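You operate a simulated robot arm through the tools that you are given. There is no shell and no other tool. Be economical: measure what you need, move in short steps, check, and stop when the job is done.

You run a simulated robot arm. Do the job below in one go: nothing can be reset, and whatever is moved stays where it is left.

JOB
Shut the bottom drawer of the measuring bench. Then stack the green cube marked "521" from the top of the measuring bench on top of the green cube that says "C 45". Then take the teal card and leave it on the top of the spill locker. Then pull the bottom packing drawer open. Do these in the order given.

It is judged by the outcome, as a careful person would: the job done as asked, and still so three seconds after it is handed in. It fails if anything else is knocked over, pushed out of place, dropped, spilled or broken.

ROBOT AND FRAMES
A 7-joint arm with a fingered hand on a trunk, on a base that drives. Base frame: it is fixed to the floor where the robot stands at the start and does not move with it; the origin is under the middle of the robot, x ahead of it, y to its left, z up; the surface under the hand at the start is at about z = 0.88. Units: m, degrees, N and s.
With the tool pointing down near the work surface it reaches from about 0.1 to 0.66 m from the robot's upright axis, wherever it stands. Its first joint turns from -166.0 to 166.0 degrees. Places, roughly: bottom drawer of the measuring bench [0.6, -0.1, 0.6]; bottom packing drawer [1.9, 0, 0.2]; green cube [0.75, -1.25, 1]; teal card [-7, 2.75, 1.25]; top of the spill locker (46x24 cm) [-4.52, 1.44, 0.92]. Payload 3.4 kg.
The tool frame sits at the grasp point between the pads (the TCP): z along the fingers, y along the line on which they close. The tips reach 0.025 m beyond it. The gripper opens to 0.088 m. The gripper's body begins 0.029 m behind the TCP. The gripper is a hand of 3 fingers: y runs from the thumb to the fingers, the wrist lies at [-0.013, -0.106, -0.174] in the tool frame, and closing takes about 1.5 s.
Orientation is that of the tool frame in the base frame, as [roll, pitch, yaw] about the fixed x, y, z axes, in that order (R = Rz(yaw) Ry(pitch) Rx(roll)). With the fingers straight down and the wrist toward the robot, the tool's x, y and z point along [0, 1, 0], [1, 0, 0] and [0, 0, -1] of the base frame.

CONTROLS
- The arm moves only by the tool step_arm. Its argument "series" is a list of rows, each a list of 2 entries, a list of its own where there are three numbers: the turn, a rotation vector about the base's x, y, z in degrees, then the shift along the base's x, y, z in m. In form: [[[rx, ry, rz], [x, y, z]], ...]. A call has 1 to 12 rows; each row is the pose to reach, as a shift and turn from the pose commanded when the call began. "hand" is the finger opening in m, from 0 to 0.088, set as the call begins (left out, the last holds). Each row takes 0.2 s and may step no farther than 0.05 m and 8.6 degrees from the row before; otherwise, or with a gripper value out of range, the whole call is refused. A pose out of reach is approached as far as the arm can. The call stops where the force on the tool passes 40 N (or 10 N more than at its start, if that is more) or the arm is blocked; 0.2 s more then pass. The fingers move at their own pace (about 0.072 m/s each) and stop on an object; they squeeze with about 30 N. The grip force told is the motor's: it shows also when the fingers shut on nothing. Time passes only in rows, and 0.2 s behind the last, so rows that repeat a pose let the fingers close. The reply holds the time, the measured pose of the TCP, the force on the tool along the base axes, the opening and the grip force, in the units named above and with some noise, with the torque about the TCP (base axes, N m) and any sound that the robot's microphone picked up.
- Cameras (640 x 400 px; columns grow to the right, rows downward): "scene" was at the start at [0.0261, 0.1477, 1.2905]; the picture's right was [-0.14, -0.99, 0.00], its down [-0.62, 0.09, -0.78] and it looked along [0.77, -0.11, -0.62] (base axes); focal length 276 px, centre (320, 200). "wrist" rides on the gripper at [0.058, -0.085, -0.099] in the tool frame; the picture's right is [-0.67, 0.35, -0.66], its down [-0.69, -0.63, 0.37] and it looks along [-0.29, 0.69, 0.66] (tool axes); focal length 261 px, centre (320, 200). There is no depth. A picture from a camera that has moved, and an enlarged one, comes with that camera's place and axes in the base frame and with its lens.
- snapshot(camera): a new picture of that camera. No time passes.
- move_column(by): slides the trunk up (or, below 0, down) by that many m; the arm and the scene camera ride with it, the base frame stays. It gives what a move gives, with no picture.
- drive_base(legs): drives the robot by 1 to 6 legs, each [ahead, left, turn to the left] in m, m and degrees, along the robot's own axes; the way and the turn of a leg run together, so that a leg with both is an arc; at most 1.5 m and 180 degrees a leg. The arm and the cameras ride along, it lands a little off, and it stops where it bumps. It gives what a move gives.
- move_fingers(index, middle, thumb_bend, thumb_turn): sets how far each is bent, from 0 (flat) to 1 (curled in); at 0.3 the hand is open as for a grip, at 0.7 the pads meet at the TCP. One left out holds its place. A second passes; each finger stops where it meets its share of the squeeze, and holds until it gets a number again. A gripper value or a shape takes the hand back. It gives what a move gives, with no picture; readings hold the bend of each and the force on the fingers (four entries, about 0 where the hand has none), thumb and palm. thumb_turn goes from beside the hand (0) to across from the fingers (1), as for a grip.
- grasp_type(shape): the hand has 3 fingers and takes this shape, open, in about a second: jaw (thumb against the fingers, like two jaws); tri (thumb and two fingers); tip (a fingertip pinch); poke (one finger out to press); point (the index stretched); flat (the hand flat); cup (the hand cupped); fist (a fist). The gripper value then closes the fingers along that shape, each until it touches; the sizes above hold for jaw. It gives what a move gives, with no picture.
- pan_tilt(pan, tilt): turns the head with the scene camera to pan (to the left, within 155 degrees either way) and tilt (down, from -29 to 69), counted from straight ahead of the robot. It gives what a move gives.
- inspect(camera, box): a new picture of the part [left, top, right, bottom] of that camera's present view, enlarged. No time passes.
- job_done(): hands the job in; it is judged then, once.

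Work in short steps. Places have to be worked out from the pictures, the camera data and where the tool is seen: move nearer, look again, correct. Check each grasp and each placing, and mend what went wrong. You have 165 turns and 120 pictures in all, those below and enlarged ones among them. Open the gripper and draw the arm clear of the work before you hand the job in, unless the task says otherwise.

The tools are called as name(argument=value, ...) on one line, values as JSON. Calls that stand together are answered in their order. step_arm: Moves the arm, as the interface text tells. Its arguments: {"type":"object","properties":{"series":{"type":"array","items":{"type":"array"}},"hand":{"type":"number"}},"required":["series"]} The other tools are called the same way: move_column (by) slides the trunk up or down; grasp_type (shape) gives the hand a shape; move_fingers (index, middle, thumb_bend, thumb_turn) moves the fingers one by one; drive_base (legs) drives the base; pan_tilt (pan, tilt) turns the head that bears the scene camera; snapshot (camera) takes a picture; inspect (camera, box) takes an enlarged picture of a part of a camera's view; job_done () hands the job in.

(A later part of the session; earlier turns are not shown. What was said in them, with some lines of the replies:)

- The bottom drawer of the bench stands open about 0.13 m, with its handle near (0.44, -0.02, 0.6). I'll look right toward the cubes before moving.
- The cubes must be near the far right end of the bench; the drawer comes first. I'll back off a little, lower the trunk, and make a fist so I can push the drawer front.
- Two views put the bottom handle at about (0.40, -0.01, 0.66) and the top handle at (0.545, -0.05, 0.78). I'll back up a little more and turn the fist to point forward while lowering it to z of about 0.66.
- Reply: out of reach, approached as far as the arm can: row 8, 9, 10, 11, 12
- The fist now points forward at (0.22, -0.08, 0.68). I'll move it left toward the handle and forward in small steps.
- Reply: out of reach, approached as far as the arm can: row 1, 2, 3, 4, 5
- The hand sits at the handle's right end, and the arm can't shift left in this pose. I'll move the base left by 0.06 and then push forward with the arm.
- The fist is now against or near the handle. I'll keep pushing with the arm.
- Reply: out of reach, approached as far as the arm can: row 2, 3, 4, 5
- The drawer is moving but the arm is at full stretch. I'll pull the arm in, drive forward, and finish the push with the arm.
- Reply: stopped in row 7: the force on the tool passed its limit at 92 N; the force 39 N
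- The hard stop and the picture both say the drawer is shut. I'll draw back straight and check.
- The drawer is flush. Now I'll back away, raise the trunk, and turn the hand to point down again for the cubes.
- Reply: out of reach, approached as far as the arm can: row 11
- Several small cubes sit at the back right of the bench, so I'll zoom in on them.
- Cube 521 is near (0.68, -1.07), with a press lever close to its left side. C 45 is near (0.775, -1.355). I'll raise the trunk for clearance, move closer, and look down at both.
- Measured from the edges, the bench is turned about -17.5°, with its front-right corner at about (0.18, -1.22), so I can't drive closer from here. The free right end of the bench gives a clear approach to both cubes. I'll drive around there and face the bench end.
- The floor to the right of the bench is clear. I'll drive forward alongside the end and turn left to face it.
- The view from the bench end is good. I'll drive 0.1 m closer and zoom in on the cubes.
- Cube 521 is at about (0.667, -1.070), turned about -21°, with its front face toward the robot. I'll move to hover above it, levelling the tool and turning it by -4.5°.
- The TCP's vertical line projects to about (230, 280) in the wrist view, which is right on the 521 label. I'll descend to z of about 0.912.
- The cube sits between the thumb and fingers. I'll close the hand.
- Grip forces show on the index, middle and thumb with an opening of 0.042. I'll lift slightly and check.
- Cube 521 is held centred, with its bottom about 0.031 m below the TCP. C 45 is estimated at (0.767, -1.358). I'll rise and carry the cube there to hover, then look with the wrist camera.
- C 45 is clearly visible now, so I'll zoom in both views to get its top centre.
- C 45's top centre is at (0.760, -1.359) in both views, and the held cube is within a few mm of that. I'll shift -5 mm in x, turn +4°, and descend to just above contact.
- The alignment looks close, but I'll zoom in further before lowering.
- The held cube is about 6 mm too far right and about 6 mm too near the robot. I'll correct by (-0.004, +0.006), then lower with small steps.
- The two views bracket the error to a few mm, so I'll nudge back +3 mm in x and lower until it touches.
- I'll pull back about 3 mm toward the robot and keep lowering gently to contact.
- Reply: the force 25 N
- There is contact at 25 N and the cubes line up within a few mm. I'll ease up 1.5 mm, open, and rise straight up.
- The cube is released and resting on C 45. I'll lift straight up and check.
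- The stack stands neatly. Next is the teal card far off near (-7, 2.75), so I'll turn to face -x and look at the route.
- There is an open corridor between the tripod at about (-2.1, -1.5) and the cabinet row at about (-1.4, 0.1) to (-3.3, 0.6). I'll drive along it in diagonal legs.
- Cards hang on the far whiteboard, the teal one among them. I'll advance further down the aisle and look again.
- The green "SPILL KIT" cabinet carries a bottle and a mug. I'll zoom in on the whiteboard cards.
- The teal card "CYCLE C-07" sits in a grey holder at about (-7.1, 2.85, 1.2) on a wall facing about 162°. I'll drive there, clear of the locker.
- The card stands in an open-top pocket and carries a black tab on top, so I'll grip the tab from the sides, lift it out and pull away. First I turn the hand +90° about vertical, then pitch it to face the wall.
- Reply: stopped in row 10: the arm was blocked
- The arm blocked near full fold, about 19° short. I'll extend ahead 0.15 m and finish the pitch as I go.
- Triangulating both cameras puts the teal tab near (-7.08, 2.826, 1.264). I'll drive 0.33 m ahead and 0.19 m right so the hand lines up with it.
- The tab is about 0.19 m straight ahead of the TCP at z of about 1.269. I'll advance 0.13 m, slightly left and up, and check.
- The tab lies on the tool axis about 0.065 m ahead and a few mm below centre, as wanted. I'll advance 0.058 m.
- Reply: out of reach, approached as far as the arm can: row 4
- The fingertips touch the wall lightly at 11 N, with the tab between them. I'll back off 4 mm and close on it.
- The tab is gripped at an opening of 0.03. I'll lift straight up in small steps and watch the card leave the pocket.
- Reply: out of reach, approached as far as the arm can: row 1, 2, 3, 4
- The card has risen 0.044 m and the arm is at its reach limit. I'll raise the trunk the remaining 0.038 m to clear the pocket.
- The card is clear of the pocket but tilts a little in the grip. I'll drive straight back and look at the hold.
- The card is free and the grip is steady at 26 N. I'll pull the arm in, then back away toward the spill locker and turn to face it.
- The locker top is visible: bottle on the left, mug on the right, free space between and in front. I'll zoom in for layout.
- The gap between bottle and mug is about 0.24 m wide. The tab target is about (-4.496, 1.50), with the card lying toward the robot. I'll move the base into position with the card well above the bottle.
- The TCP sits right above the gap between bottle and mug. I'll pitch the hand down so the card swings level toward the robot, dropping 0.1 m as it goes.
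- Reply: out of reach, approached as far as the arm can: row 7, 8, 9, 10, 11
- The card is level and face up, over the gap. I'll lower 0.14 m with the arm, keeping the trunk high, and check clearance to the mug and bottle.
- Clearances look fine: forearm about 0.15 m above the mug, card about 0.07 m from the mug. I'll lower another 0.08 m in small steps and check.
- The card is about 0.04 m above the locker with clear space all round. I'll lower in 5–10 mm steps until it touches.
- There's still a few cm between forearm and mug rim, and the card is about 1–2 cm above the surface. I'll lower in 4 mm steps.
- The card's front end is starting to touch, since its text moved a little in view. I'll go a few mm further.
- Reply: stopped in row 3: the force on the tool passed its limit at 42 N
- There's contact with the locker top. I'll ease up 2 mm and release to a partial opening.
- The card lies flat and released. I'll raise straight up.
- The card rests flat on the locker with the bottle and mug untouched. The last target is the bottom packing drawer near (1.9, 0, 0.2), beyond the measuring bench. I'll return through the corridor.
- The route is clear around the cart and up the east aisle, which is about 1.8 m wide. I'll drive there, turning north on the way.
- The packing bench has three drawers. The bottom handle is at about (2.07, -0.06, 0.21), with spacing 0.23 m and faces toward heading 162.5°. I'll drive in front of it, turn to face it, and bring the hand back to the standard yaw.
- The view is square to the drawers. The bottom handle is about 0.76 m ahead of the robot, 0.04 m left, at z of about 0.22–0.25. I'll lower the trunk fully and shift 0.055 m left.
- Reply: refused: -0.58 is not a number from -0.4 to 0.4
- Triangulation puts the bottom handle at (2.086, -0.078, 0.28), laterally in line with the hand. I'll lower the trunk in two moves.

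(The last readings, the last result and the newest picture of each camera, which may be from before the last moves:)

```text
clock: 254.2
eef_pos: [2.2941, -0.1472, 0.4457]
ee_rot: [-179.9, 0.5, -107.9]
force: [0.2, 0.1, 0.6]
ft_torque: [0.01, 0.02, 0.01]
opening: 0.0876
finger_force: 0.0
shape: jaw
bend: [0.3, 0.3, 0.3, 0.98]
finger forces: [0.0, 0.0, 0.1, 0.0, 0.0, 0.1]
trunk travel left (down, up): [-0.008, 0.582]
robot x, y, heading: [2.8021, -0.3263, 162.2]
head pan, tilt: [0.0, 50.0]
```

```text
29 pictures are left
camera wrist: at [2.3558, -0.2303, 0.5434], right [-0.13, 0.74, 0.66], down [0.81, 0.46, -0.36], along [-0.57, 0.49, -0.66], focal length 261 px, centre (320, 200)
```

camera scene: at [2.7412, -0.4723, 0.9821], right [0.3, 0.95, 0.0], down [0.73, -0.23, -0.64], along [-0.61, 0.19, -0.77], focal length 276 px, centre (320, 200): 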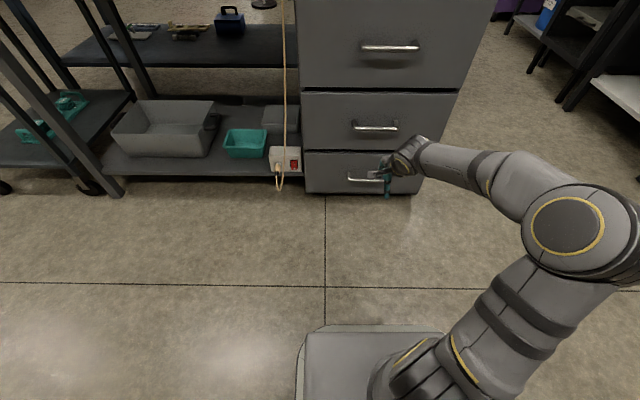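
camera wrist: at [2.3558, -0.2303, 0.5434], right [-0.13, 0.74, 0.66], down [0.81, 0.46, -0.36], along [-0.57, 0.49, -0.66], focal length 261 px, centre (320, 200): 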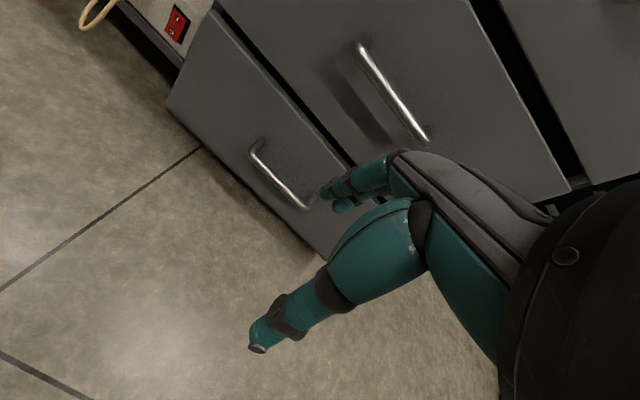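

The handle is about 0.22 m ahead of the TCP and z of about 0.215. I'll zoom in to judge the bar's stand-off from the drawer front.

inspect(camera="wrist", box=[200, 20, 440, 240])

inspect(camera="scene", box=[290, 80, 450, 210])

```text
1.82 times, centred on (320, 130) of wrist
camera zoom: at [2.3558, -0.2303, 0.5434], right [-0.13, 0.74, 0.66], down [0.81, 0.46, -0.36], along [-0.57, 0.49, -0.66], focal length 474 px, centre (320, 327)
```

zoom: 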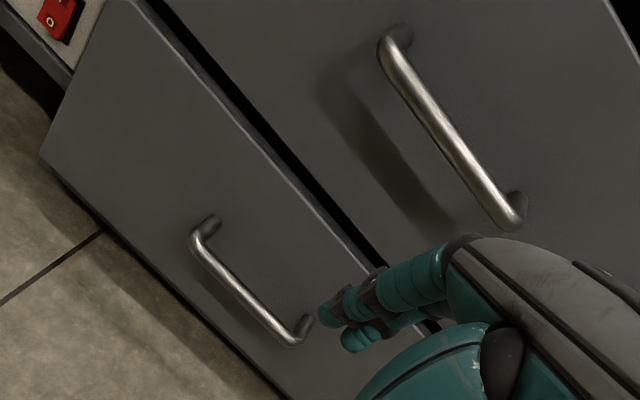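

```text
3.08 times, centred on (370, 145) of scene
camera zoom: at [2.7412, -0.4723, 0.9821], right [0.3, 0.95, 0.0], down [0.73, -0.23, -0.64], along [-0.61, 0.19, -0.77], focal length 848 px, centre (166, 369)
```

zoom: 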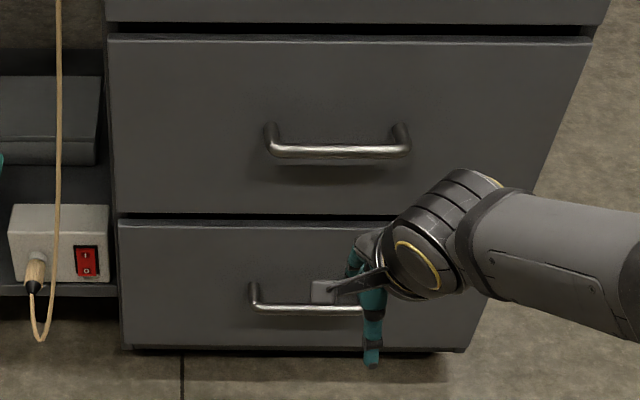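

The bar stands about 0.035 m off the front. My plan is to tilt the hand 20°, set a small opening, touch the front above the bar with the fingers, slide them down behind it, close and pull. First I move to a pre-position.

step_arm(series=[[[2, 6.3, 0], [-0.01, 0.003, -0.03]], [[4, 12.6, 0], [-0.03, 0.01, -0.06]], [[6.1, 19, 0], [-0.06, 0.019, -0.09]], [[6.1, 19, 0], [-0.09, 0.029, -0.12]], [[6.1, 19, 0], [-0.115, 0.037, -0.145]], [[6.1, 19, 0], [-0.133, 0.043, -0.16]]], hand=0.045)

snapshot(camera="wrist")

inspect(camera="scene", box=[290, 80, 450, 210])

```text
clock: 255.6
eef_pos: [2.1599, -0.1038, 0.2857]
ee_rot: [160.1, 0.3, -108.1]
force: [0.8, 0.7, 0.5]
ft_torque: [0.02, 0.0, 0.01]
opening: 0.0453
finger_force: 0.1
shape: jaw
bend: [0.74, 0.44, 0.69, 1.0]
finger forces: [0.0, 0.0, 0.1, 0.1, 0.1, 0.0]
trunk travel left (down, up): [-0.008, 0.582]
robot x, y, heading: [2.7997, -0.3303, 162.1]
head pan, tilt: [0.0, 50.0]
```

```text
26 pictures are left
camera wrist: at [2.25, -0.1953, 0.3496], right [0.11, 0.66, 0.74], down [0.66, 0.51, -0.55], along [-0.74, 0.55, -0.38], focal length 261 px, centre (320, 200)
```

wrist: 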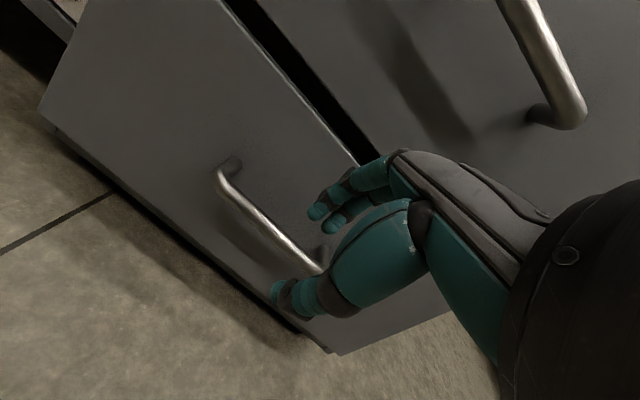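

```text
3.08 times, centred on (370, 145) of scene
camera zoom: at [2.7412, -0.4722, 0.9821], right [0.3, 0.95, 0.0], down [0.73, -0.23, -0.64], along [-0.61, 0.19, -0.77], focal length 848 px, centre (166, 369)
```

zoom: 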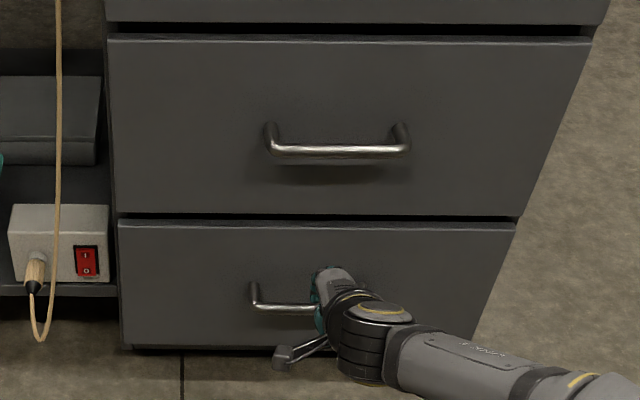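

The index and middle fingers are bent unevenly, so I'll set them explicitly. The bar is at (2.09, -0.083, 0.22), about 0.073 m ahead of the TCP. I'll then advance toward the drawer front until I feel a touch.

move_fingers(index=0.5, middle=0.5, thumb_bend=0.4, thumb_turn=1)

step_arm(series=[[[0, 0, 0], [-0.019, 0.006, 0]], [[0, 0, 0], [-0.038, 0.012, 0]], [[0, 0, 0], [-0.048, 0.0155, 0]], [[0, 0, 0], [-0.055, 0.0178, 0]]])

snapshot(camera="wrist")

```text
clock: 256.6
eef_pos: [2.1592, -0.1019, 0.2867]
ee_rot: [160.2, 0.3, -108.1]
force: [0.2, -1.1, -0.4]
ft_torque: [-0.01, 0.0, -0.02]
opening: 0.0521
finger_force: 0.1
shape: fingers
bend: [0.5, 0.5, 0.4, 0.99]
finger forces: [0.0, 0.0, 0.1, 0.0, 0.0, 0.1]
trunk travel left (down, up): [-0.008, 0.582]
robot x, y, heading: [2.802, -0.3294, 162.5]
head pan, tilt: [0.0, 50.0]
```

```text
clock: 257.6
eef_pos: [2.1058, -0.0863, 0.2864]
ee_rot: [160.2, 0.5, -108.3]
force: [0.4, 0.7, 0.1]
ft_torque: [-0.01, -0.02, 0.03]
opening: 0.0519
finger_force: 0.1
shape: fingers
bend: [0.5, 0.5, 0.4, 0.99]
finger forces: [0.1, 0.1, 0.0, 0.0, 0.1, 0.0]
trunk travel left (down, up): [-0.008, 0.582]
robot x, y, heading: [2.8049, -0.3297, 162.4]
head pan, tilt: [0.0, 50.0]
```

```text
24 pictures are left
camera wrist: at [2.1954, -0.1774, 0.3501], right [0.11, 0.66, 0.74], down [0.66, 0.51, -0.55], along [-0.74, 0.55, -0.38], focal length 261 px, centre (320, 200)
```

wrist: 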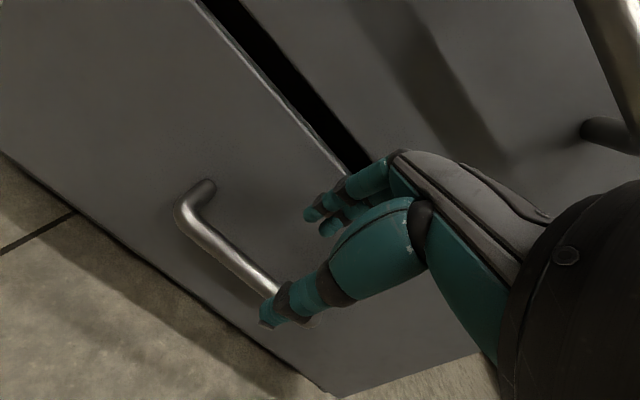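

There's no contact yet. I'll continue in 4 mm steps until touch.

step_arm(series=[[[0, 0, 0], [-0.004, 0.0013, 0]], [[0, 0, 0], [-0.008, 0.0026, 0]], [[0, 0, 0], [-0.012, 0.004, 0]], [[0, 0, 0], [-0.016, 0.005, 0]]])

snapshot(camera="wrist")

```text
clock: 258.6
eef_pos: [2.0895, -0.0812, 0.2862]
ee_rot: [160.1, 0.5, -108.1]
force: [-0.1, -0.1, 0.5]
ft_torque: [0.01, -0.03, -0.03]
opening: 0.0519
finger_force: 0.0
shape: fingers
bend: [0.5, 0.5, 0.4, 0.99]
finger forces: [0.0, 0.1, 0.0, 0.0, 0.0, 0.0]
trunk travel left (down, up): [-0.008, 0.582]
robot x, y, heading: [2.8026, -0.3279, 162.0]
head pan, tilt: [0.0, 50.0]
```

```text
23 pictures are left
camera wrist: at [2.1784, -0.1717, 0.3501], right [0.11, 0.66, 0.74], down [0.66, 0.51, -0.55], along [-0.74, 0.55, -0.38], focal length 261 px, centre (320, 200)
```

wrist: 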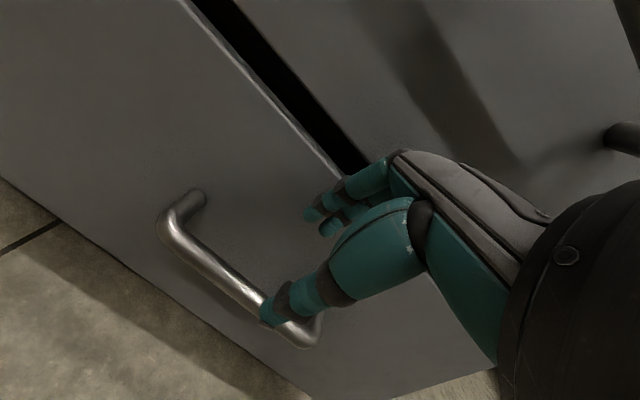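

No contact yet. Re-triangulating puts the bar at (2.078, -0.084, 0.212), about 0.010 m ahead of the TCP, so the fingers are already over the gap. I'll descend in small steps.

step_arm(series=[[[0, 0, 0], [0, 0, -0.01]], [[0, 0, 0], [0, 0, -0.02]], [[0, 0, 0], [0, 0, -0.03]], [[0, 0, 0], [0, 0, -0.04]]])

snapshot(camera="wrist")

```text
clock: 259.6
eef_pos: [2.0941, -0.0918, 0.2594]
ee_rot: [160.3, 0.3, -108.1]
force: [0.7, -0.3, -0.3]
ft_torque: [-0.02, 0.02, -0.03]
opening: 0.0518
finger_force: 0.0
shape: fingers
bend: [0.5, 0.5, 0.4, 0.99]
finger forces: [0.1, 0.0, 0.0, 0.0, 0.1, 0.0]
out of reach, approached as far as the arm can: row 2, 3, 4
trunk travel left (down, up): [-0.008, 0.582]
robot x, y, heading: [2.8042, -0.3289, 162.3]
head pan, tilt: [0.0, 50.0]
```

```text
22 pictures are left
camera wrist: at [2.1841, -0.1844, 0.3236], right [0.11, 0.66, 0.74], down [0.66, 0.51, -0.55], along [-0.74, 0.55, -0.38], focal length 261 px, centre (320, 200)
```

wrist: 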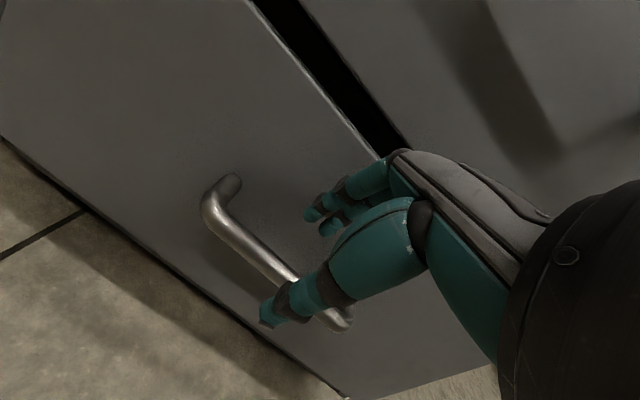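

The arm is at its reach limit here. I'll lift, retract, bring the base 0.14 m closer, and re-approach.

step_arm(series=[[[0, 0, 0], [0, 0, 0.03]], [[0, 0, 0], [0.04, -0.013, 0.04]], [[0, 0, 0], [0.08, -0.026, 0.04]], [[0, 0, 0], [0.12, -0.039, 0.04]], [[0, 0, 0], [0.14, -0.045, 0.04]]])

drive_base(legs=[[0.13, 0, 0]])

snapshot(camera="wrist")

```text
clock: 260.8
eef_pos: [2.2371, -0.1377, 0.3018]
ee_rot: [160.1, 0.4, -108.3]
force: [0.4, -0.2, -0.9]
ft_torque: [0.03, 0.0, 0.01]
opening: 0.0522
finger_force: 0.0
shape: fingers
bend: [0.5, 0.5, 0.4, 0.99]
finger forces: [0.0, 0.1, 0.0, 0.1, 0.1, 0.0]
trunk travel left (down, up): [-0.008, 0.582]
robot x, y, heading: [2.8036, -0.3277, 162.1]
head pan, tilt: [0.0, 50.0]
```

```text
clock: 262.1
eef_pos: [2.1137, -0.0976, 0.3005]
ee_rot: [160.2, 0.4, -108.3]
force: [-0.1, 0.1, -0.7]
ft_torque: [0.01, 0.01, -0.02]
opening: 0.052
finger_force: 0.1
shape: fingers
bend: [0.5, 0.5, 0.4, 0.99]
finger forces: [0.0, 0.0, 0.0, 0.0, 0.0, 0.0]
trunk travel left (down, up): [-0.008, 0.582]
robot x, y, heading: [2.679, -0.2897, 162.2]
head pan, tilt: [0.0, 50.0]
```

```text
21 pictures are left
camera wrist: at [2.2024, -0.189, 0.3647], right [0.11, 0.66, 0.74], down [0.66, 0.51, -0.55], along [-0.74, 0.55, -0.38], focal length 261 px, centre (320, 200)
```

wrist: 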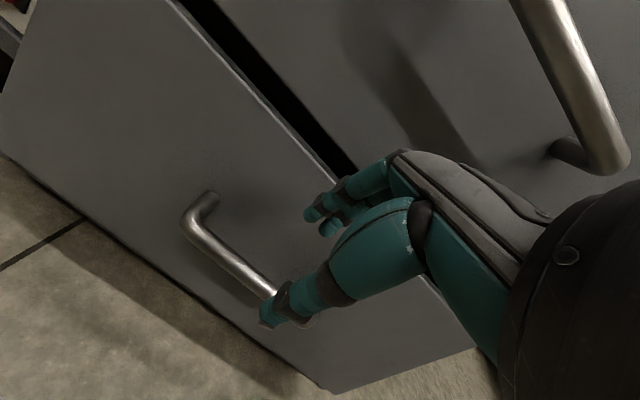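

The TCP is now 0.038 m short of the bar. I'll advance 0.028 m and descend to about 0.245, then look.

step_arm(series=[[[0, 0, 0], [-0.014, 0.0045, 0]], [[0, 0, 0], [-0.0267, 0.0086, 0]], [[0, 0, 0], [-0.0267, 0.0086, -0.02]], [[0, 0, 0], [-0.0267, 0.0086, -0.04]], [[0, 0, 0], [-0.0267, 0.0086, -0.055]]])

snapshot(camera="wrist")

```text
clock: 263.3
eef_pos: [2.0861, -0.0891, 0.2465]
ee_rot: [160.1, 0.4, -108.3]
force: [-1.3, 1.2, 0.2]
ft_torque: [-0.01, 0.01, -0.03]
opening: 0.0523
finger_force: 0.1
shape: fingers
bend: [0.5, 0.5, 0.4, 0.99]
finger forces: [0.1, 0.1, 0.0, 0.0, 0.1, 0.1]
trunk travel left (down, up): [-0.008, 0.582]
robot x, y, heading: [2.6785, -0.2925, 162.4]
head pan, tilt: [0.0, 50.0]
```

```text
20 pictures are left
camera wrist: at [2.1751, -0.1808, 0.3099], right [0.11, 0.66, 0.74], down [0.66, 0.51, -0.55], along [-0.74, 0.55, -0.38], focal length 261 px, centre (320, 200)
```

wrist: 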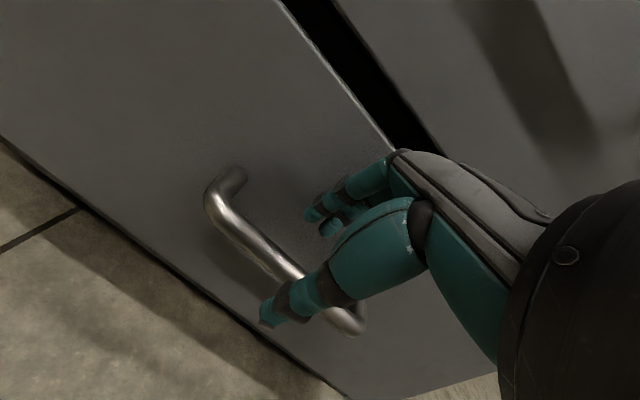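

The bar lies on the tool axis about 0.037 m ahead, with the fingers positioned to slip behind it. I'll descend straight down 0.032 m.

step_arm(series=[[[0, 0, 0], [0, 0, -0.008]], [[0, 0, 0], [0, 0, -0.016]], [[0, 0, 0], [0, 0, -0.024]], [[0, 0, 0], [0, 0, -0.032]]])

snapshot(camera="wrist")

```text
clock: 264.3
eef_pos: [2.0769, -0.0893, 0.2289]
ee_rot: [161.0, 0.6, -108.5]
force: [-0.1, 0.1, 0.2]
ft_torque: [0.01, 0.01, 0.0]
opening: 0.0521
finger_force: 0.0
shape: fingers
bend: [0.5, 0.5, 0.4, 0.99]
finger forces: [0.1, 0.1, 0.0, 0.0, 0.0, 0.0]
out of reach, approached as far as the arm can: row 2, 3, 4
trunk travel left (down, up): [-0.008, 0.582]
robot x, y, heading: [2.6788, -0.2893, 162.3]
head pan, tilt: [0.0, 50.0]
```

```text
19 pictures are left
camera wrist: at [2.1647, -0.1816, 0.2939], right [0.1, 0.67, 0.74], down [0.67, 0.5, -0.54], along [-0.73, 0.55, -0.4], focal length 261 px, centre (320, 200)
```

wrist: 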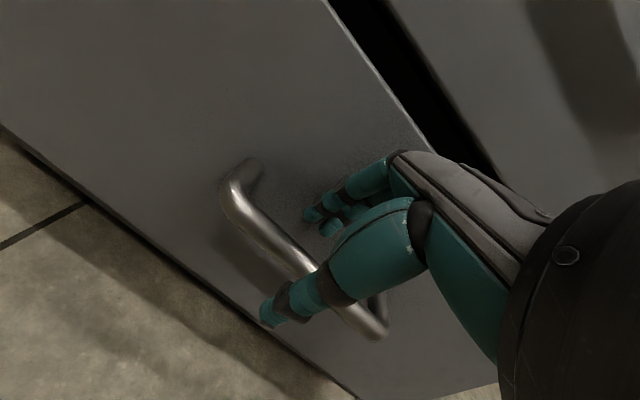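

The low height limits the reach again. I'll lift, retract, and bring the base another 0.12 m closer.

step_arm(series=[[[0, 0, 0], [0.0, 0, 0.03]], [[0, 0, 0], [0.02, -0.006, 0.06]], [[0, 0, 0], [0.06, -0.019, 0.07]], [[0, 0, 0], [0.1, -0.032, 0.07]], [[0, 0, 0], [0.12, -0.038, 0.07]]])

drive_base(legs=[[0.12, 0, 0]])

move_column(by=-0.008)

snapshot(camera="wrist")

```text
clock: 265.5
eef_pos: [2.1969, -0.1263, 0.2996]
ee_rot: [160.5, 0.3, -108.4]
force: [0.4, 0.0, 0.6]
ft_torque: [0.01, -0.01, -0.03]
opening: 0.0522
finger_force: 0.0
shape: fingers
bend: [0.5, 0.5, 0.4, 0.99]
finger forces: [0.0, 0.0, 0.0, 0.0, 0.0, 0.0]
trunk travel left (down, up): [-0.008, 0.582]
robot x, y, heading: [2.6823, -0.2926, 162.2]
head pan, tilt: [0.0, 50.0]
```

```text
clock: 266.7
eef_pos: [2.0846, -0.0916, 0.2998]
ee_rot: [160.5, 0.4, -108.3]
force: [0.7, 0.1, -0.1]
ft_torque: [-0.04, 0.0, -0.03]
opening: 0.052
finger_force: 0.0
shape: fingers
bend: [0.5, 0.5, 0.4, 0.99]
finger forces: [0.1, 0.0, 0.0, 0.0, 0.0, 0.1]
trunk travel left (down, up): [-0.008, 0.582]
robot x, y, heading: [2.569, -0.2538, 162.3]
head pan, tilt: [0.0, 50.0]
```

```text
clock: 267.3
eef_pos: [2.0838, -0.0913, 0.2911]
ee_rot: [160.5, 0.4, -108.2]
force: [0.4, 0.0, 0.2]
ft_torque: [0.0, 0.01, 0.0]
opening: 0.0518
finger_force: 0.1
shape: fingers
bend: [0.5, 0.5, 0.4, 0.99]
finger forces: [0.1, 0.0, 0.1, 0.1, 0.1, 0.1]
trunk travel left (down, up): [0.0, 0.59]
robot x, y, heading: [2.5683, -0.2536, 162.2]
head pan, tilt: [0.0, 50.0]
```

```text
18 pictures are left
camera wrist: at [2.1731, -0.1835, 0.3562], right [0.1, 0.67, 0.74], down [0.66, 0.51, -0.55], along [-0.74, 0.55, -0.39], focal length 261 px, centre (320, 200)
```

wrist: 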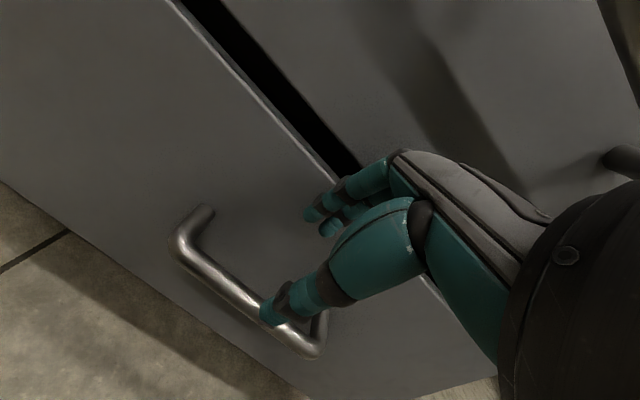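

The hand is positioned correctly above the gap, with the bar about 0.010 m ahead of the TCP. I'll descend straight down.

step_arm(series=[[[0, 0, 0], [0, 0, -0.02]], [[0, 0, 0], [0, 0, -0.04]], [[0, 0, 0], [0, 0, -0.055]], [[0, 0, 0], [0, 0, -0.067]], [[0, 0, 0], [0, 0, -0.077]]])

snapshot(camera="wrist")

```text
clock: 268.4
eef_pos: [2.066, -0.0912, 0.2637]
ee_rot: [162.4, 0.4, -108.3]
force: [27.0, -7.7, 5.6]
ft_torque: [0.25, 0.74, -0.36]
opening: 0.051
finger_force: 14.1
shape: fingers
bend: [0.51, 0.62, 0.4, 0.99]
finger forces: [0.9, 27.1, 0.0, 0.0, 0.0, 0.0]
out of reach, approached as far as the arm can: row 1, 2, 3, 4, 5
trunk travel left (down, up): [0.0, 0.59]
robot x, y, heading: [2.5682, -0.2526, 161.8]
head pan, tilt: [0.0, 50.0]
stopped in row 5: the force on the tool passed its limit at 44 N (the readings are from after the stop); the commanded pose is now the measured one
```

```text
17 pictures are left
camera wrist: at [2.1528, -0.1822, 0.3328], right [0.08, 0.67, 0.73], down [0.68, 0.5, -0.53], along [-0.73, 0.54, -0.42], focal length 261 px, centre (320, 200)
```

wrist: 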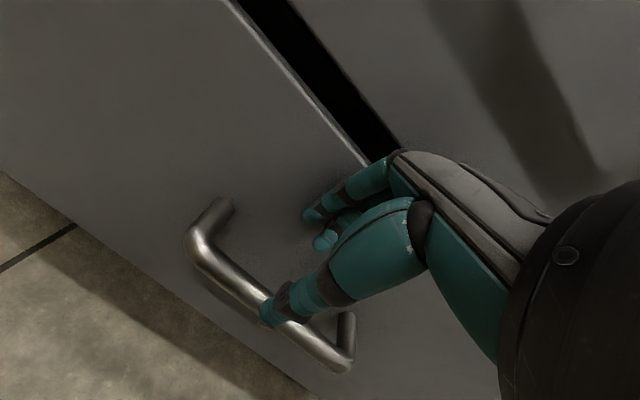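

The reach limit depends on tilt: a steeper hand keeps the wrist higher. I'll lift clear, reduce the tilt to about 8°, back the base 0.11 m, and re-approach.

step_arm(series=[[[0, 0, 0], [0.015, -0.005, 0.01]], [[-1.2, -3.8, 0], [0.02, -0.006, 0.03]], [[-2.5, -7.6, 0], [0.02, -0.006, 0.04]], [[-3.4, -10, 0], [0.02, -0.006, 0.04]]])

drive_base(legs=[[-0.12, 0, 0]])

move_fingers(index=0.48, middle=0.48, thumb_bend=0.35)

step_arm(series=[[[0, 0, 0], [-0.03, 0.0097, 0]], [[0, 0, 0], [-0.06, 0.0194, 0]], [[0, 0, 0], [-0.08, 0.026, -0.01]]])

snapshot(camera="wrist")

```text
clock: 269.4
eef_pos: [2.0843, -0.0976, 0.3048]
ee_rot: [172.9, 0.3, -108.2]
force: [0.1, 0.0, -0.3]
ft_torque: [-0.01, 0.03, 0.03]
opening: 0.0524
finger_force: 0.1
shape: fingers
bend: [0.5, 0.5, 0.4, 0.99]
finger forces: [0.0, 0.0, 0.0, 0.0, 0.0, 0.0]
trunk travel left (down, up): [0.0, 0.59]
robot x, y, heading: [2.5694, -0.2548, 162.6]
head pan, tilt: [0.0, 50.0]
```

```text
clock: 270.6
eef_pos: [2.2024, -0.1328, 0.305]
ee_rot: [172.8, 0.3, -108.2]
force: [1.1, 0.4, -0.2]
ft_torque: [0.02, 0.03, -0.02]
opening: 0.0521
finger_force: 0.1
shape: fingers
bend: [0.5, 0.5, 0.4, 0.99]
finger forces: [0.0, 0.0, 0.0, 0.1, 0.0, 0.1]
trunk travel left (down, up): [0.0, 0.59]
robot x, y, heading: [2.686, -0.2918, 162.3]
head pan, tilt: [0.0, 50.0]
```

```text
clock: 271.6
eef_pos: [2.2013, -0.1331, 0.3049]
ee_rot: [173.0, 0.3, -108.1]
force: [0.6, -0.2, -0.2]
ft_torque: [-0.03, 0.04, 0.01]
opening: 0.0594
finger_force: 0.1
shape: fingers
bend: [0.48, 0.48, 0.35, 0.98]
finger forces: [0.1, 0.0, 0.1, 0.1, 0.1, 0.0]
trunk travel left (down, up): [0.0, 0.59]
robot x, y, heading: [2.6848, -0.2909, 162.2]
head pan, tilt: [0.0, 50.0]
```

```text
clock: 272.4
eef_pos: [2.1212, -0.1065, 0.2941]
ee_rot: [172.9, 0.2, -108.1]
force: [0.1, 0.8, 0.2]
ft_torque: [0.02, -0.02, -0.02]
opening: 0.0599
finger_force: 0.1
shape: fingers
bend: [0.48, 0.48, 0.35, 0.98]
finger forces: [0.1, 0.1, 0.1, 0.1, 0.1, 0.1]
trunk travel left (down, up): [0.0, 0.59]
robot x, y, heading: [2.6867, -0.2883, 162.3]
head pan, tilt: [0.0, 50.0]
```

```text
16 pictures are left
camera wrist: at [2.1947, -0.194, 0.3806], right [-0.04, 0.72, 0.7], down [0.76, 0.47, -0.44], along [-0.64, 0.51, -0.57], focal length 261 px, centre (320, 200)
```

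wrist: 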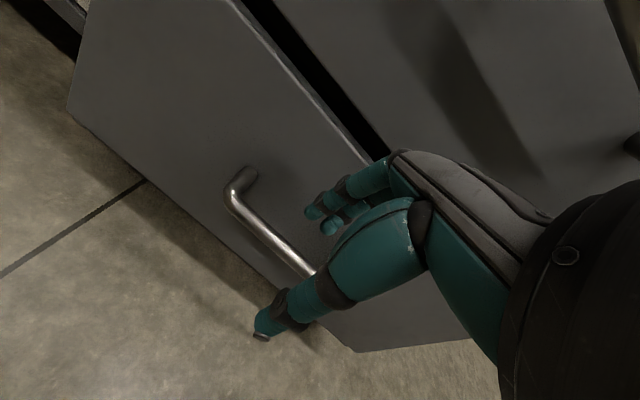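

The tilt is now 7°. I'll advance 0.04 m so the fingers sit over the gap, then descend.

step_arm(series=[[[0, 0, 0], [-0.02, 0.0065, 0]], [[0, 0, 0], [-0.038, 0.0123, 0]], [[0, 0, 0], [-0.038, 0.0123, -0.02]], [[0, 0, 0], [-0.038, 0.0123, -0.04]], [[0, 0, 0], [-0.038, 0.0123, -0.055]]])

snapshot(camera="wrist")

```text
clock: 273.6
eef_pos: [2.0821, -0.0954, 0.2392]
ee_rot: [172.8, 0.2, -108.2]
force: [-0.5, 0.1, -0.4]
ft_torque: [0.03, 0.01, -0.02]
opening: 0.0595
finger_force: 0.0
shape: fingers
bend: [0.48, 0.48, 0.35, 0.98]
finger forces: [0.0, 0.0, 0.0, 0.0, 0.0, 0.0]
trunk travel left (down, up): [0.0, 0.59]
robot x, y, heading: [2.6838, -0.2903, 162.5]
head pan, tilt: [0.0, 50.0]
```

```text
15 pictures are left
camera wrist: at [2.1555, -0.1814, 0.3263], right [-0.04, 0.72, 0.7], down [0.76, 0.47, -0.44], along [-0.64, 0.51, -0.57], focal length 261 px, centre (320, 200)
```

wrist: 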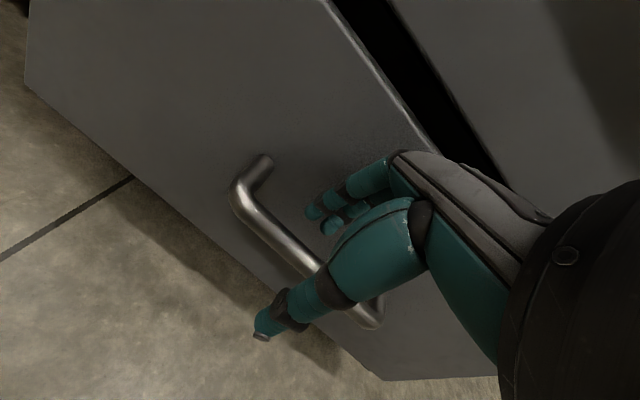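

There's no contact and the bar runs between the thumb and the fingers. I'll descend the last 0.028 m.

step_arm(series=[[[0, 0, 0], [0, 0, -0.01]], [[0, 0, 0], [0, 0, -0.02]], [[0, 0, 0], [0, 0, -0.028]]])

snapshot(camera="wrist")

```text
clock: 274.4
eef_pos: [2.084, -0.0939, 0.2115]
ee_rot: [172.8, 0.4, -108.1]
force: [-0.2, 0.7, -0.4]
ft_torque: [-0.02, 0.02, 0.02]
opening: 0.0599
finger_force: 0.1
shape: fingers
bend: [0.48, 0.48, 0.35, 0.98]
finger forces: [0.0, 0.0, 0.0, 0.0, 0.1, 0.0]
trunk travel left (down, up): [0.0, 0.59]
robot x, y, heading: [2.6863, -0.2923, 162.4]
head pan, tilt: [0.0, 50.0]
```

```text
14 pictures are left
camera wrist: at [2.1569, -0.1814, 0.2984], right [-0.04, 0.71, 0.7], down [0.76, 0.47, -0.44], along [-0.64, 0.51, -0.57], focal length 261 px, centre (320, 200)
```

wrist: 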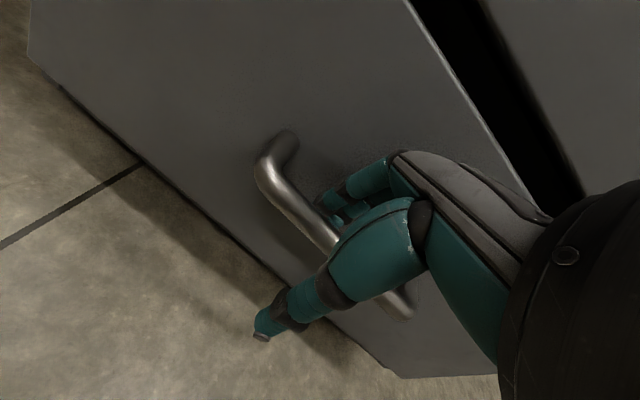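

The bar now occludes the fingertips, so the fingers are behind it. I'll close around the bar.

move_fingers(index=0.8, middle=0.8, thumb_bend=0.75)

snapshot(camera="wrist")

```text
clock: 275.4
eef_pos: [2.0843, -0.0951, 0.2073]
ee_rot: [173.2, 0.4, -108.2]
force: [1.6, -0.1, -37.4]
ft_torque: [0.0, 0.08, 0.0]
opening: 0.0005
finger_force: 22.1
shape: fingers
bend: [0.77, 0.74, 0.67, 1.0]
finger forces: [15.3, 17.2, 0.1, 0.1, 12.3, 0.0]
trunk travel left (down, up): [0.0, 0.59]
robot x, y, heading: [2.6861, -0.2924, 162.3]
head pan, tilt: [0.0, 50.0]
```

```text
13 pictures are left
camera wrist: at [2.1572, -0.1814, 0.2951], right [-0.05, 0.72, 0.7], down [0.77, 0.47, -0.43], along [-0.64, 0.51, -0.57], focal length 261 px, centre (320, 200)
```

wrist: 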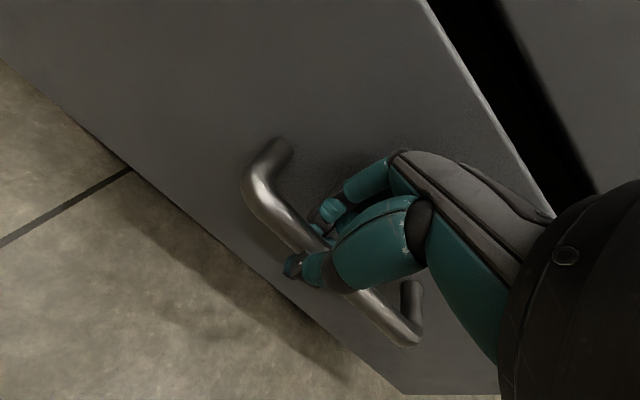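

The tool feels a 37 N downward pull and the fingers meet under the bar, so it is enclosed in the grip. I'll pull back a little with the base and check.

drive_base(legs=[[-0.08, 0, 0]])

snapshot(camera="scene")

```text
clock: 276.5
eef_pos: [2.1611, -0.1188, 0.2076]
ee_rot: [173.2, 0.3, -108.1]
force: [-2.5, -6.0, -39.6]
ft_torque: [-0.04, 0.16, 0.02]
opening: 0.001
finger_force: 21.2
shape: fingers
bend: [0.77, 0.74, 0.67, 1.0]
finger forces: [14.8, 16.2, 0.0, 0.0, 11.9, 0.0]
trunk travel left (down, up): [0.0, 0.59]
robot x, y, heading: [2.7614, -0.3163, 162.1]
head pan, tilt: [0.0, 50.0]
```

```text
12 pictures are left
camera scene: at [2.6962, -0.4578, 0.9739], right [0.3, 0.95, 0.0], down [0.73, -0.23, -0.64], along [-0.61, 0.2, -0.77], focal length 276 px, centre (320, 200)
```

scene: 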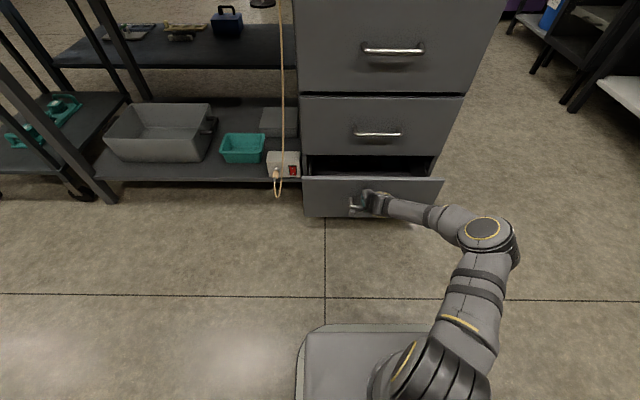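

The drawer is opening. I'll pull another 0.2 m.

drive_base(legs=[[-0.1, 0, 0], [-0.1, 0, 0]])

snapshot(camera="scene")

```text
clock: 278.4
eef_pos: [2.3503, -0.1811, 0.2075]
ee_rot: [173.1, 0.2, -108.0]
force: [-6.8, -16.1, -35.7]
ft_torque: [-0.14, 0.21, 0.1]
opening: 0.0009
finger_force: 21.1
shape: fingers
bend: [0.77, 0.74, 0.67, 1.0]
finger forces: [14.2, 16.3, 0.0, 0.1, 11.6, 0.1]
trunk travel left (down, up): [0.0, 0.59]
robot x, y, heading: [2.9519, -0.3765, 162.2]
head pan, tilt: [0.0, 50.0]
```

```text
11 pictures are left
camera scene: at [2.8865, -0.5189, 0.9739], right [0.31, 0.95, 0.0], down [0.73, -0.23, -0.64], along [-0.61, 0.2, -0.77], focal length 276 px, centre (320, 200)
```

scene: 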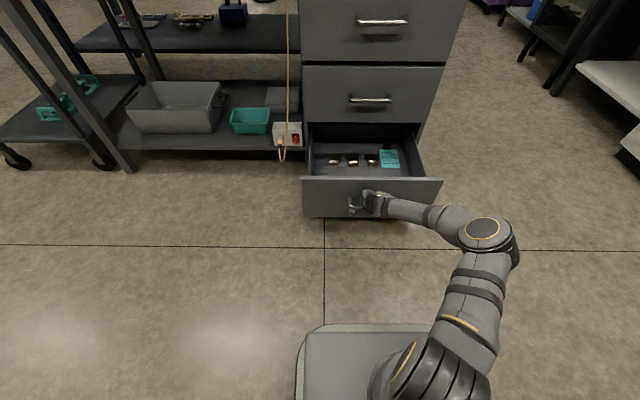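

The drawer is open about 0.27 m. I'll pull slightly further to be safe.

drive_base(legs=[[-0.06, 0, 0]])

snapshot(camera="scene")

```text
clock: 279.3
eef_pos: [2.4089, -0.2011, 0.2067]
ee_rot: [173.3, 0.1, -108.0]
force: [-3.7, -14.2, -33.6]
ft_torque: [-0.12, 0.2, 0.0]
opening: 0.0004
finger_force: 22.2
shape: fingers
bend: [0.77, 0.75, 0.68, 1.0]
finger forces: [14.6, 17.9, 0.0, 0.0, 12.3, 0.0]
trunk travel left (down, up): [0.0, 0.59]
robot x, y, heading: [3.0102, -0.3912, 162.1]
head pan, tilt: [0.0, 50.0]
```

```text
10 pictures are left
camera scene: at [2.9439, -0.5374, 0.9738], right [0.31, 0.95, 0.0], down [0.73, -0.23, -0.64], along [-0.61, 0.2, -0.77], focal length 276 px, centre (320, 200)
```

scene: 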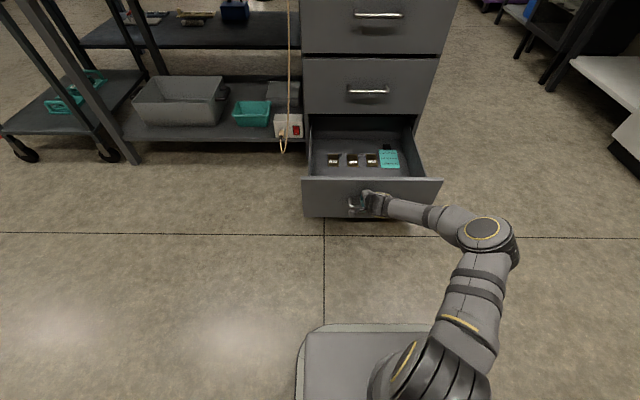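

The drawer is now open about 0.33 m. I'll open the fingers gently and then lift straight up.

move_fingers(index=0.5, middle=0.5, thumb_bend=0.3)

step_arm(series=[[[0, 0, 0], [0, 0, 0.015]], [[0, 0, 0], [0, 0, 0.03]], [[0, 0, 0], [0, 0, 0.05]], [[0, 0, 0], [0, 0, 0.08]], [[0, 0, 0], [0, 0, 0.11]]])

snapshot(camera="scene")

```text
clock: 280.3
eef_pos: [2.4093, -0.2011, 0.2088]
ee_rot: [173.1, 0.2, -108.0]
force: [-0.2, 0.8, 0.9]
ft_torque: [-0.01, -0.01, 0.03]
opening: 0.0627
finger_force: 0.2
shape: fingers
bend: [0.5, 0.5, 0.3, 0.98]
finger forces: [0.0, 0.0, 0.0, 0.1, 0.1, 0.1]
trunk travel left (down, up): [0.0, 0.59]
robot x, y, heading: [3.0093, -0.3956, 162.2]
head pan, tilt: [0.0, 50.0]
```

```text
clock: 281.5
eef_pos: [2.4095, -0.201, 0.3193]
ee_rot: [173.2, 0.1, -108.0]
force: [-0.3, -0.5, 0.2]
ft_torque: [-0.01, -0.01, 0.01]
opening: 0.0627
finger_force: 0.0
shape: fingers
bend: [0.5, 0.5, 0.3, 0.98]
finger forces: [0.0, 0.0, 0.0, 0.0, 0.1, 0.0]
trunk travel left (down, up): [0.0, 0.59]
robot x, y, heading: [3.013, -0.3949, 162.1]
head pan, tilt: [0.0, 50.0]
```

```text
9 pictures are left
camera scene: at [2.9463, -0.538, 0.974], right [0.31, 0.95, 0.0], down [0.73, -0.23, -0.64], along [-0.61, 0.2, -0.77], focal length 276 px, centre (320, 200)
```

scene: 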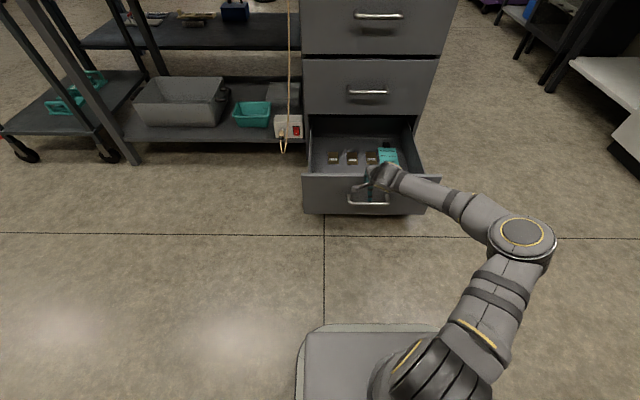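

The hand is free and above the handle. I'll draw it back toward the robot, open the gripper, and confirm the drawer stays open.

step_arm(series=[[[0, 0, 0], [0.02, -0.006, 0.03]], [[0, 0, 0], [0.06, -0.019, 0.06]], [[0, 0, 0], [0.1, -0.032, 0.09]], [[0, 0, 0], [0.14, -0.045, 0.12]]], hand=0.088)

drive_base(legs=[[-0.08, 0, 0]])

snapshot(camera="scene")

```text
refused: row 2 steps farther than a row can; nothing moved
```

```text
clock: 282.6
eef_pos: [2.4835, -0.2257, 0.3196]
ee_rot: [173.1, 0.1, -107.9]
force: [-0.6, -0.8, -0.4]
ft_torque: [-0.03, -0.04, -0.01]
opening: 0.063
finger_force: 0.1
shape: fingers
bend: [0.5, 0.5, 0.3, 0.98]
finger forces: [0.0, 0.1, 0.0, 0.0, 0.0, 0.0]
trunk travel left (down, up): [0.0, 0.59]
robot x, y, heading: [3.0852, -0.4218, 162.3]
head pan, tilt: [0.0, 50.0]
```

```text
8 pictures are left
camera scene: at [3.0209, -0.562, 0.9741], right [0.31, 0.95, 0.0], down [0.73, -0.23, -0.64], along [-0.61, 0.2, -0.77], focal length 276 px, centre (320, 200)
```

scene: 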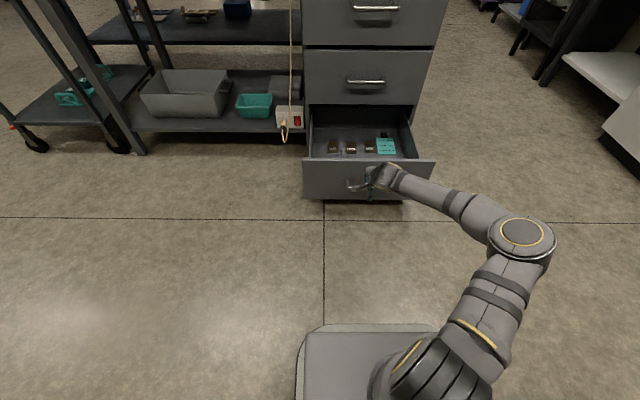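

The drawer stayed open as I backed off. I'll retract the arm with shorter steps and open the gripper.

step_arm(series=[[[0, 0, 0], [0.03, -0.01, 0.02]], [[0, 0, 0], [0.06, -0.019, 0.04]], [[0, 0, 0], [0.09, -0.029, 0.06]], [[0, 0, 0], [0.12, -0.038, 0.08]], [[0, 0, 0], [0.12, -0.038, 0.12]]], hand=0.088)

snapshot(camera="scene")

```text
clock: 283.8
eef_pos: [2.6037, -0.2614, 0.4388]
ee_rot: [173.2, 0.0, -108.0]
force: [0.1, 0.3, 0.5]
ft_torque: [0.01, 0.01, 0.03]
opening: 0.0878
finger_force: 0.0
shape: jaw
bend: [0.3, 0.3, 0.3, 0.98]
finger forces: [0.0, 0.0, 0.1, 0.0, 0.1, 0.0]
trunk travel left (down, up): [0.0, 0.59]
robot x, y, heading: [3.085, -0.4182, 162.2]
head pan, tilt: [0.0, 50.0]
```

```text
7 pictures are left
camera scene: at [3.0208, -0.5619, 0.974], right [0.31, 0.95, 0.0], down [0.73, -0.23, -0.64], along [-0.61, 0.2, -0.77], focal length 276 px, centre (320, 200)
```

scene: 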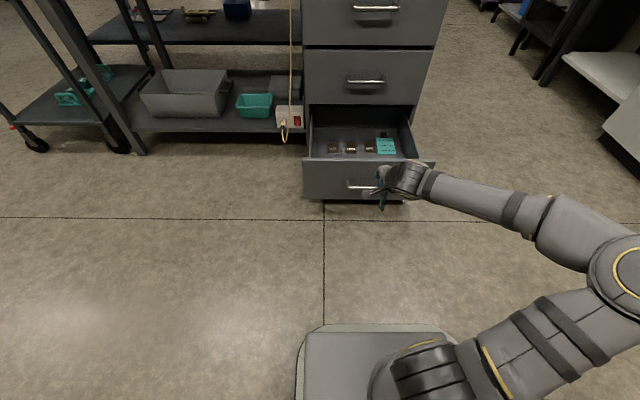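

The drawer is open, the gripper is open and the arm is clear. All four tasks are done in order, so I'm handing in.

job_done()

```text
The job is handed in.
```

I did all four jobs in the order given and handed the work in:
- **Measuring bench:** the bottom drawer is shut.
- **Cubes:** green cube "521" stands on green cube "C 45".
- **Teal card:** it lies flat on top of the spill locker.
- **Packing bench:** the bottom drawer is pulled open about 0.33 m.
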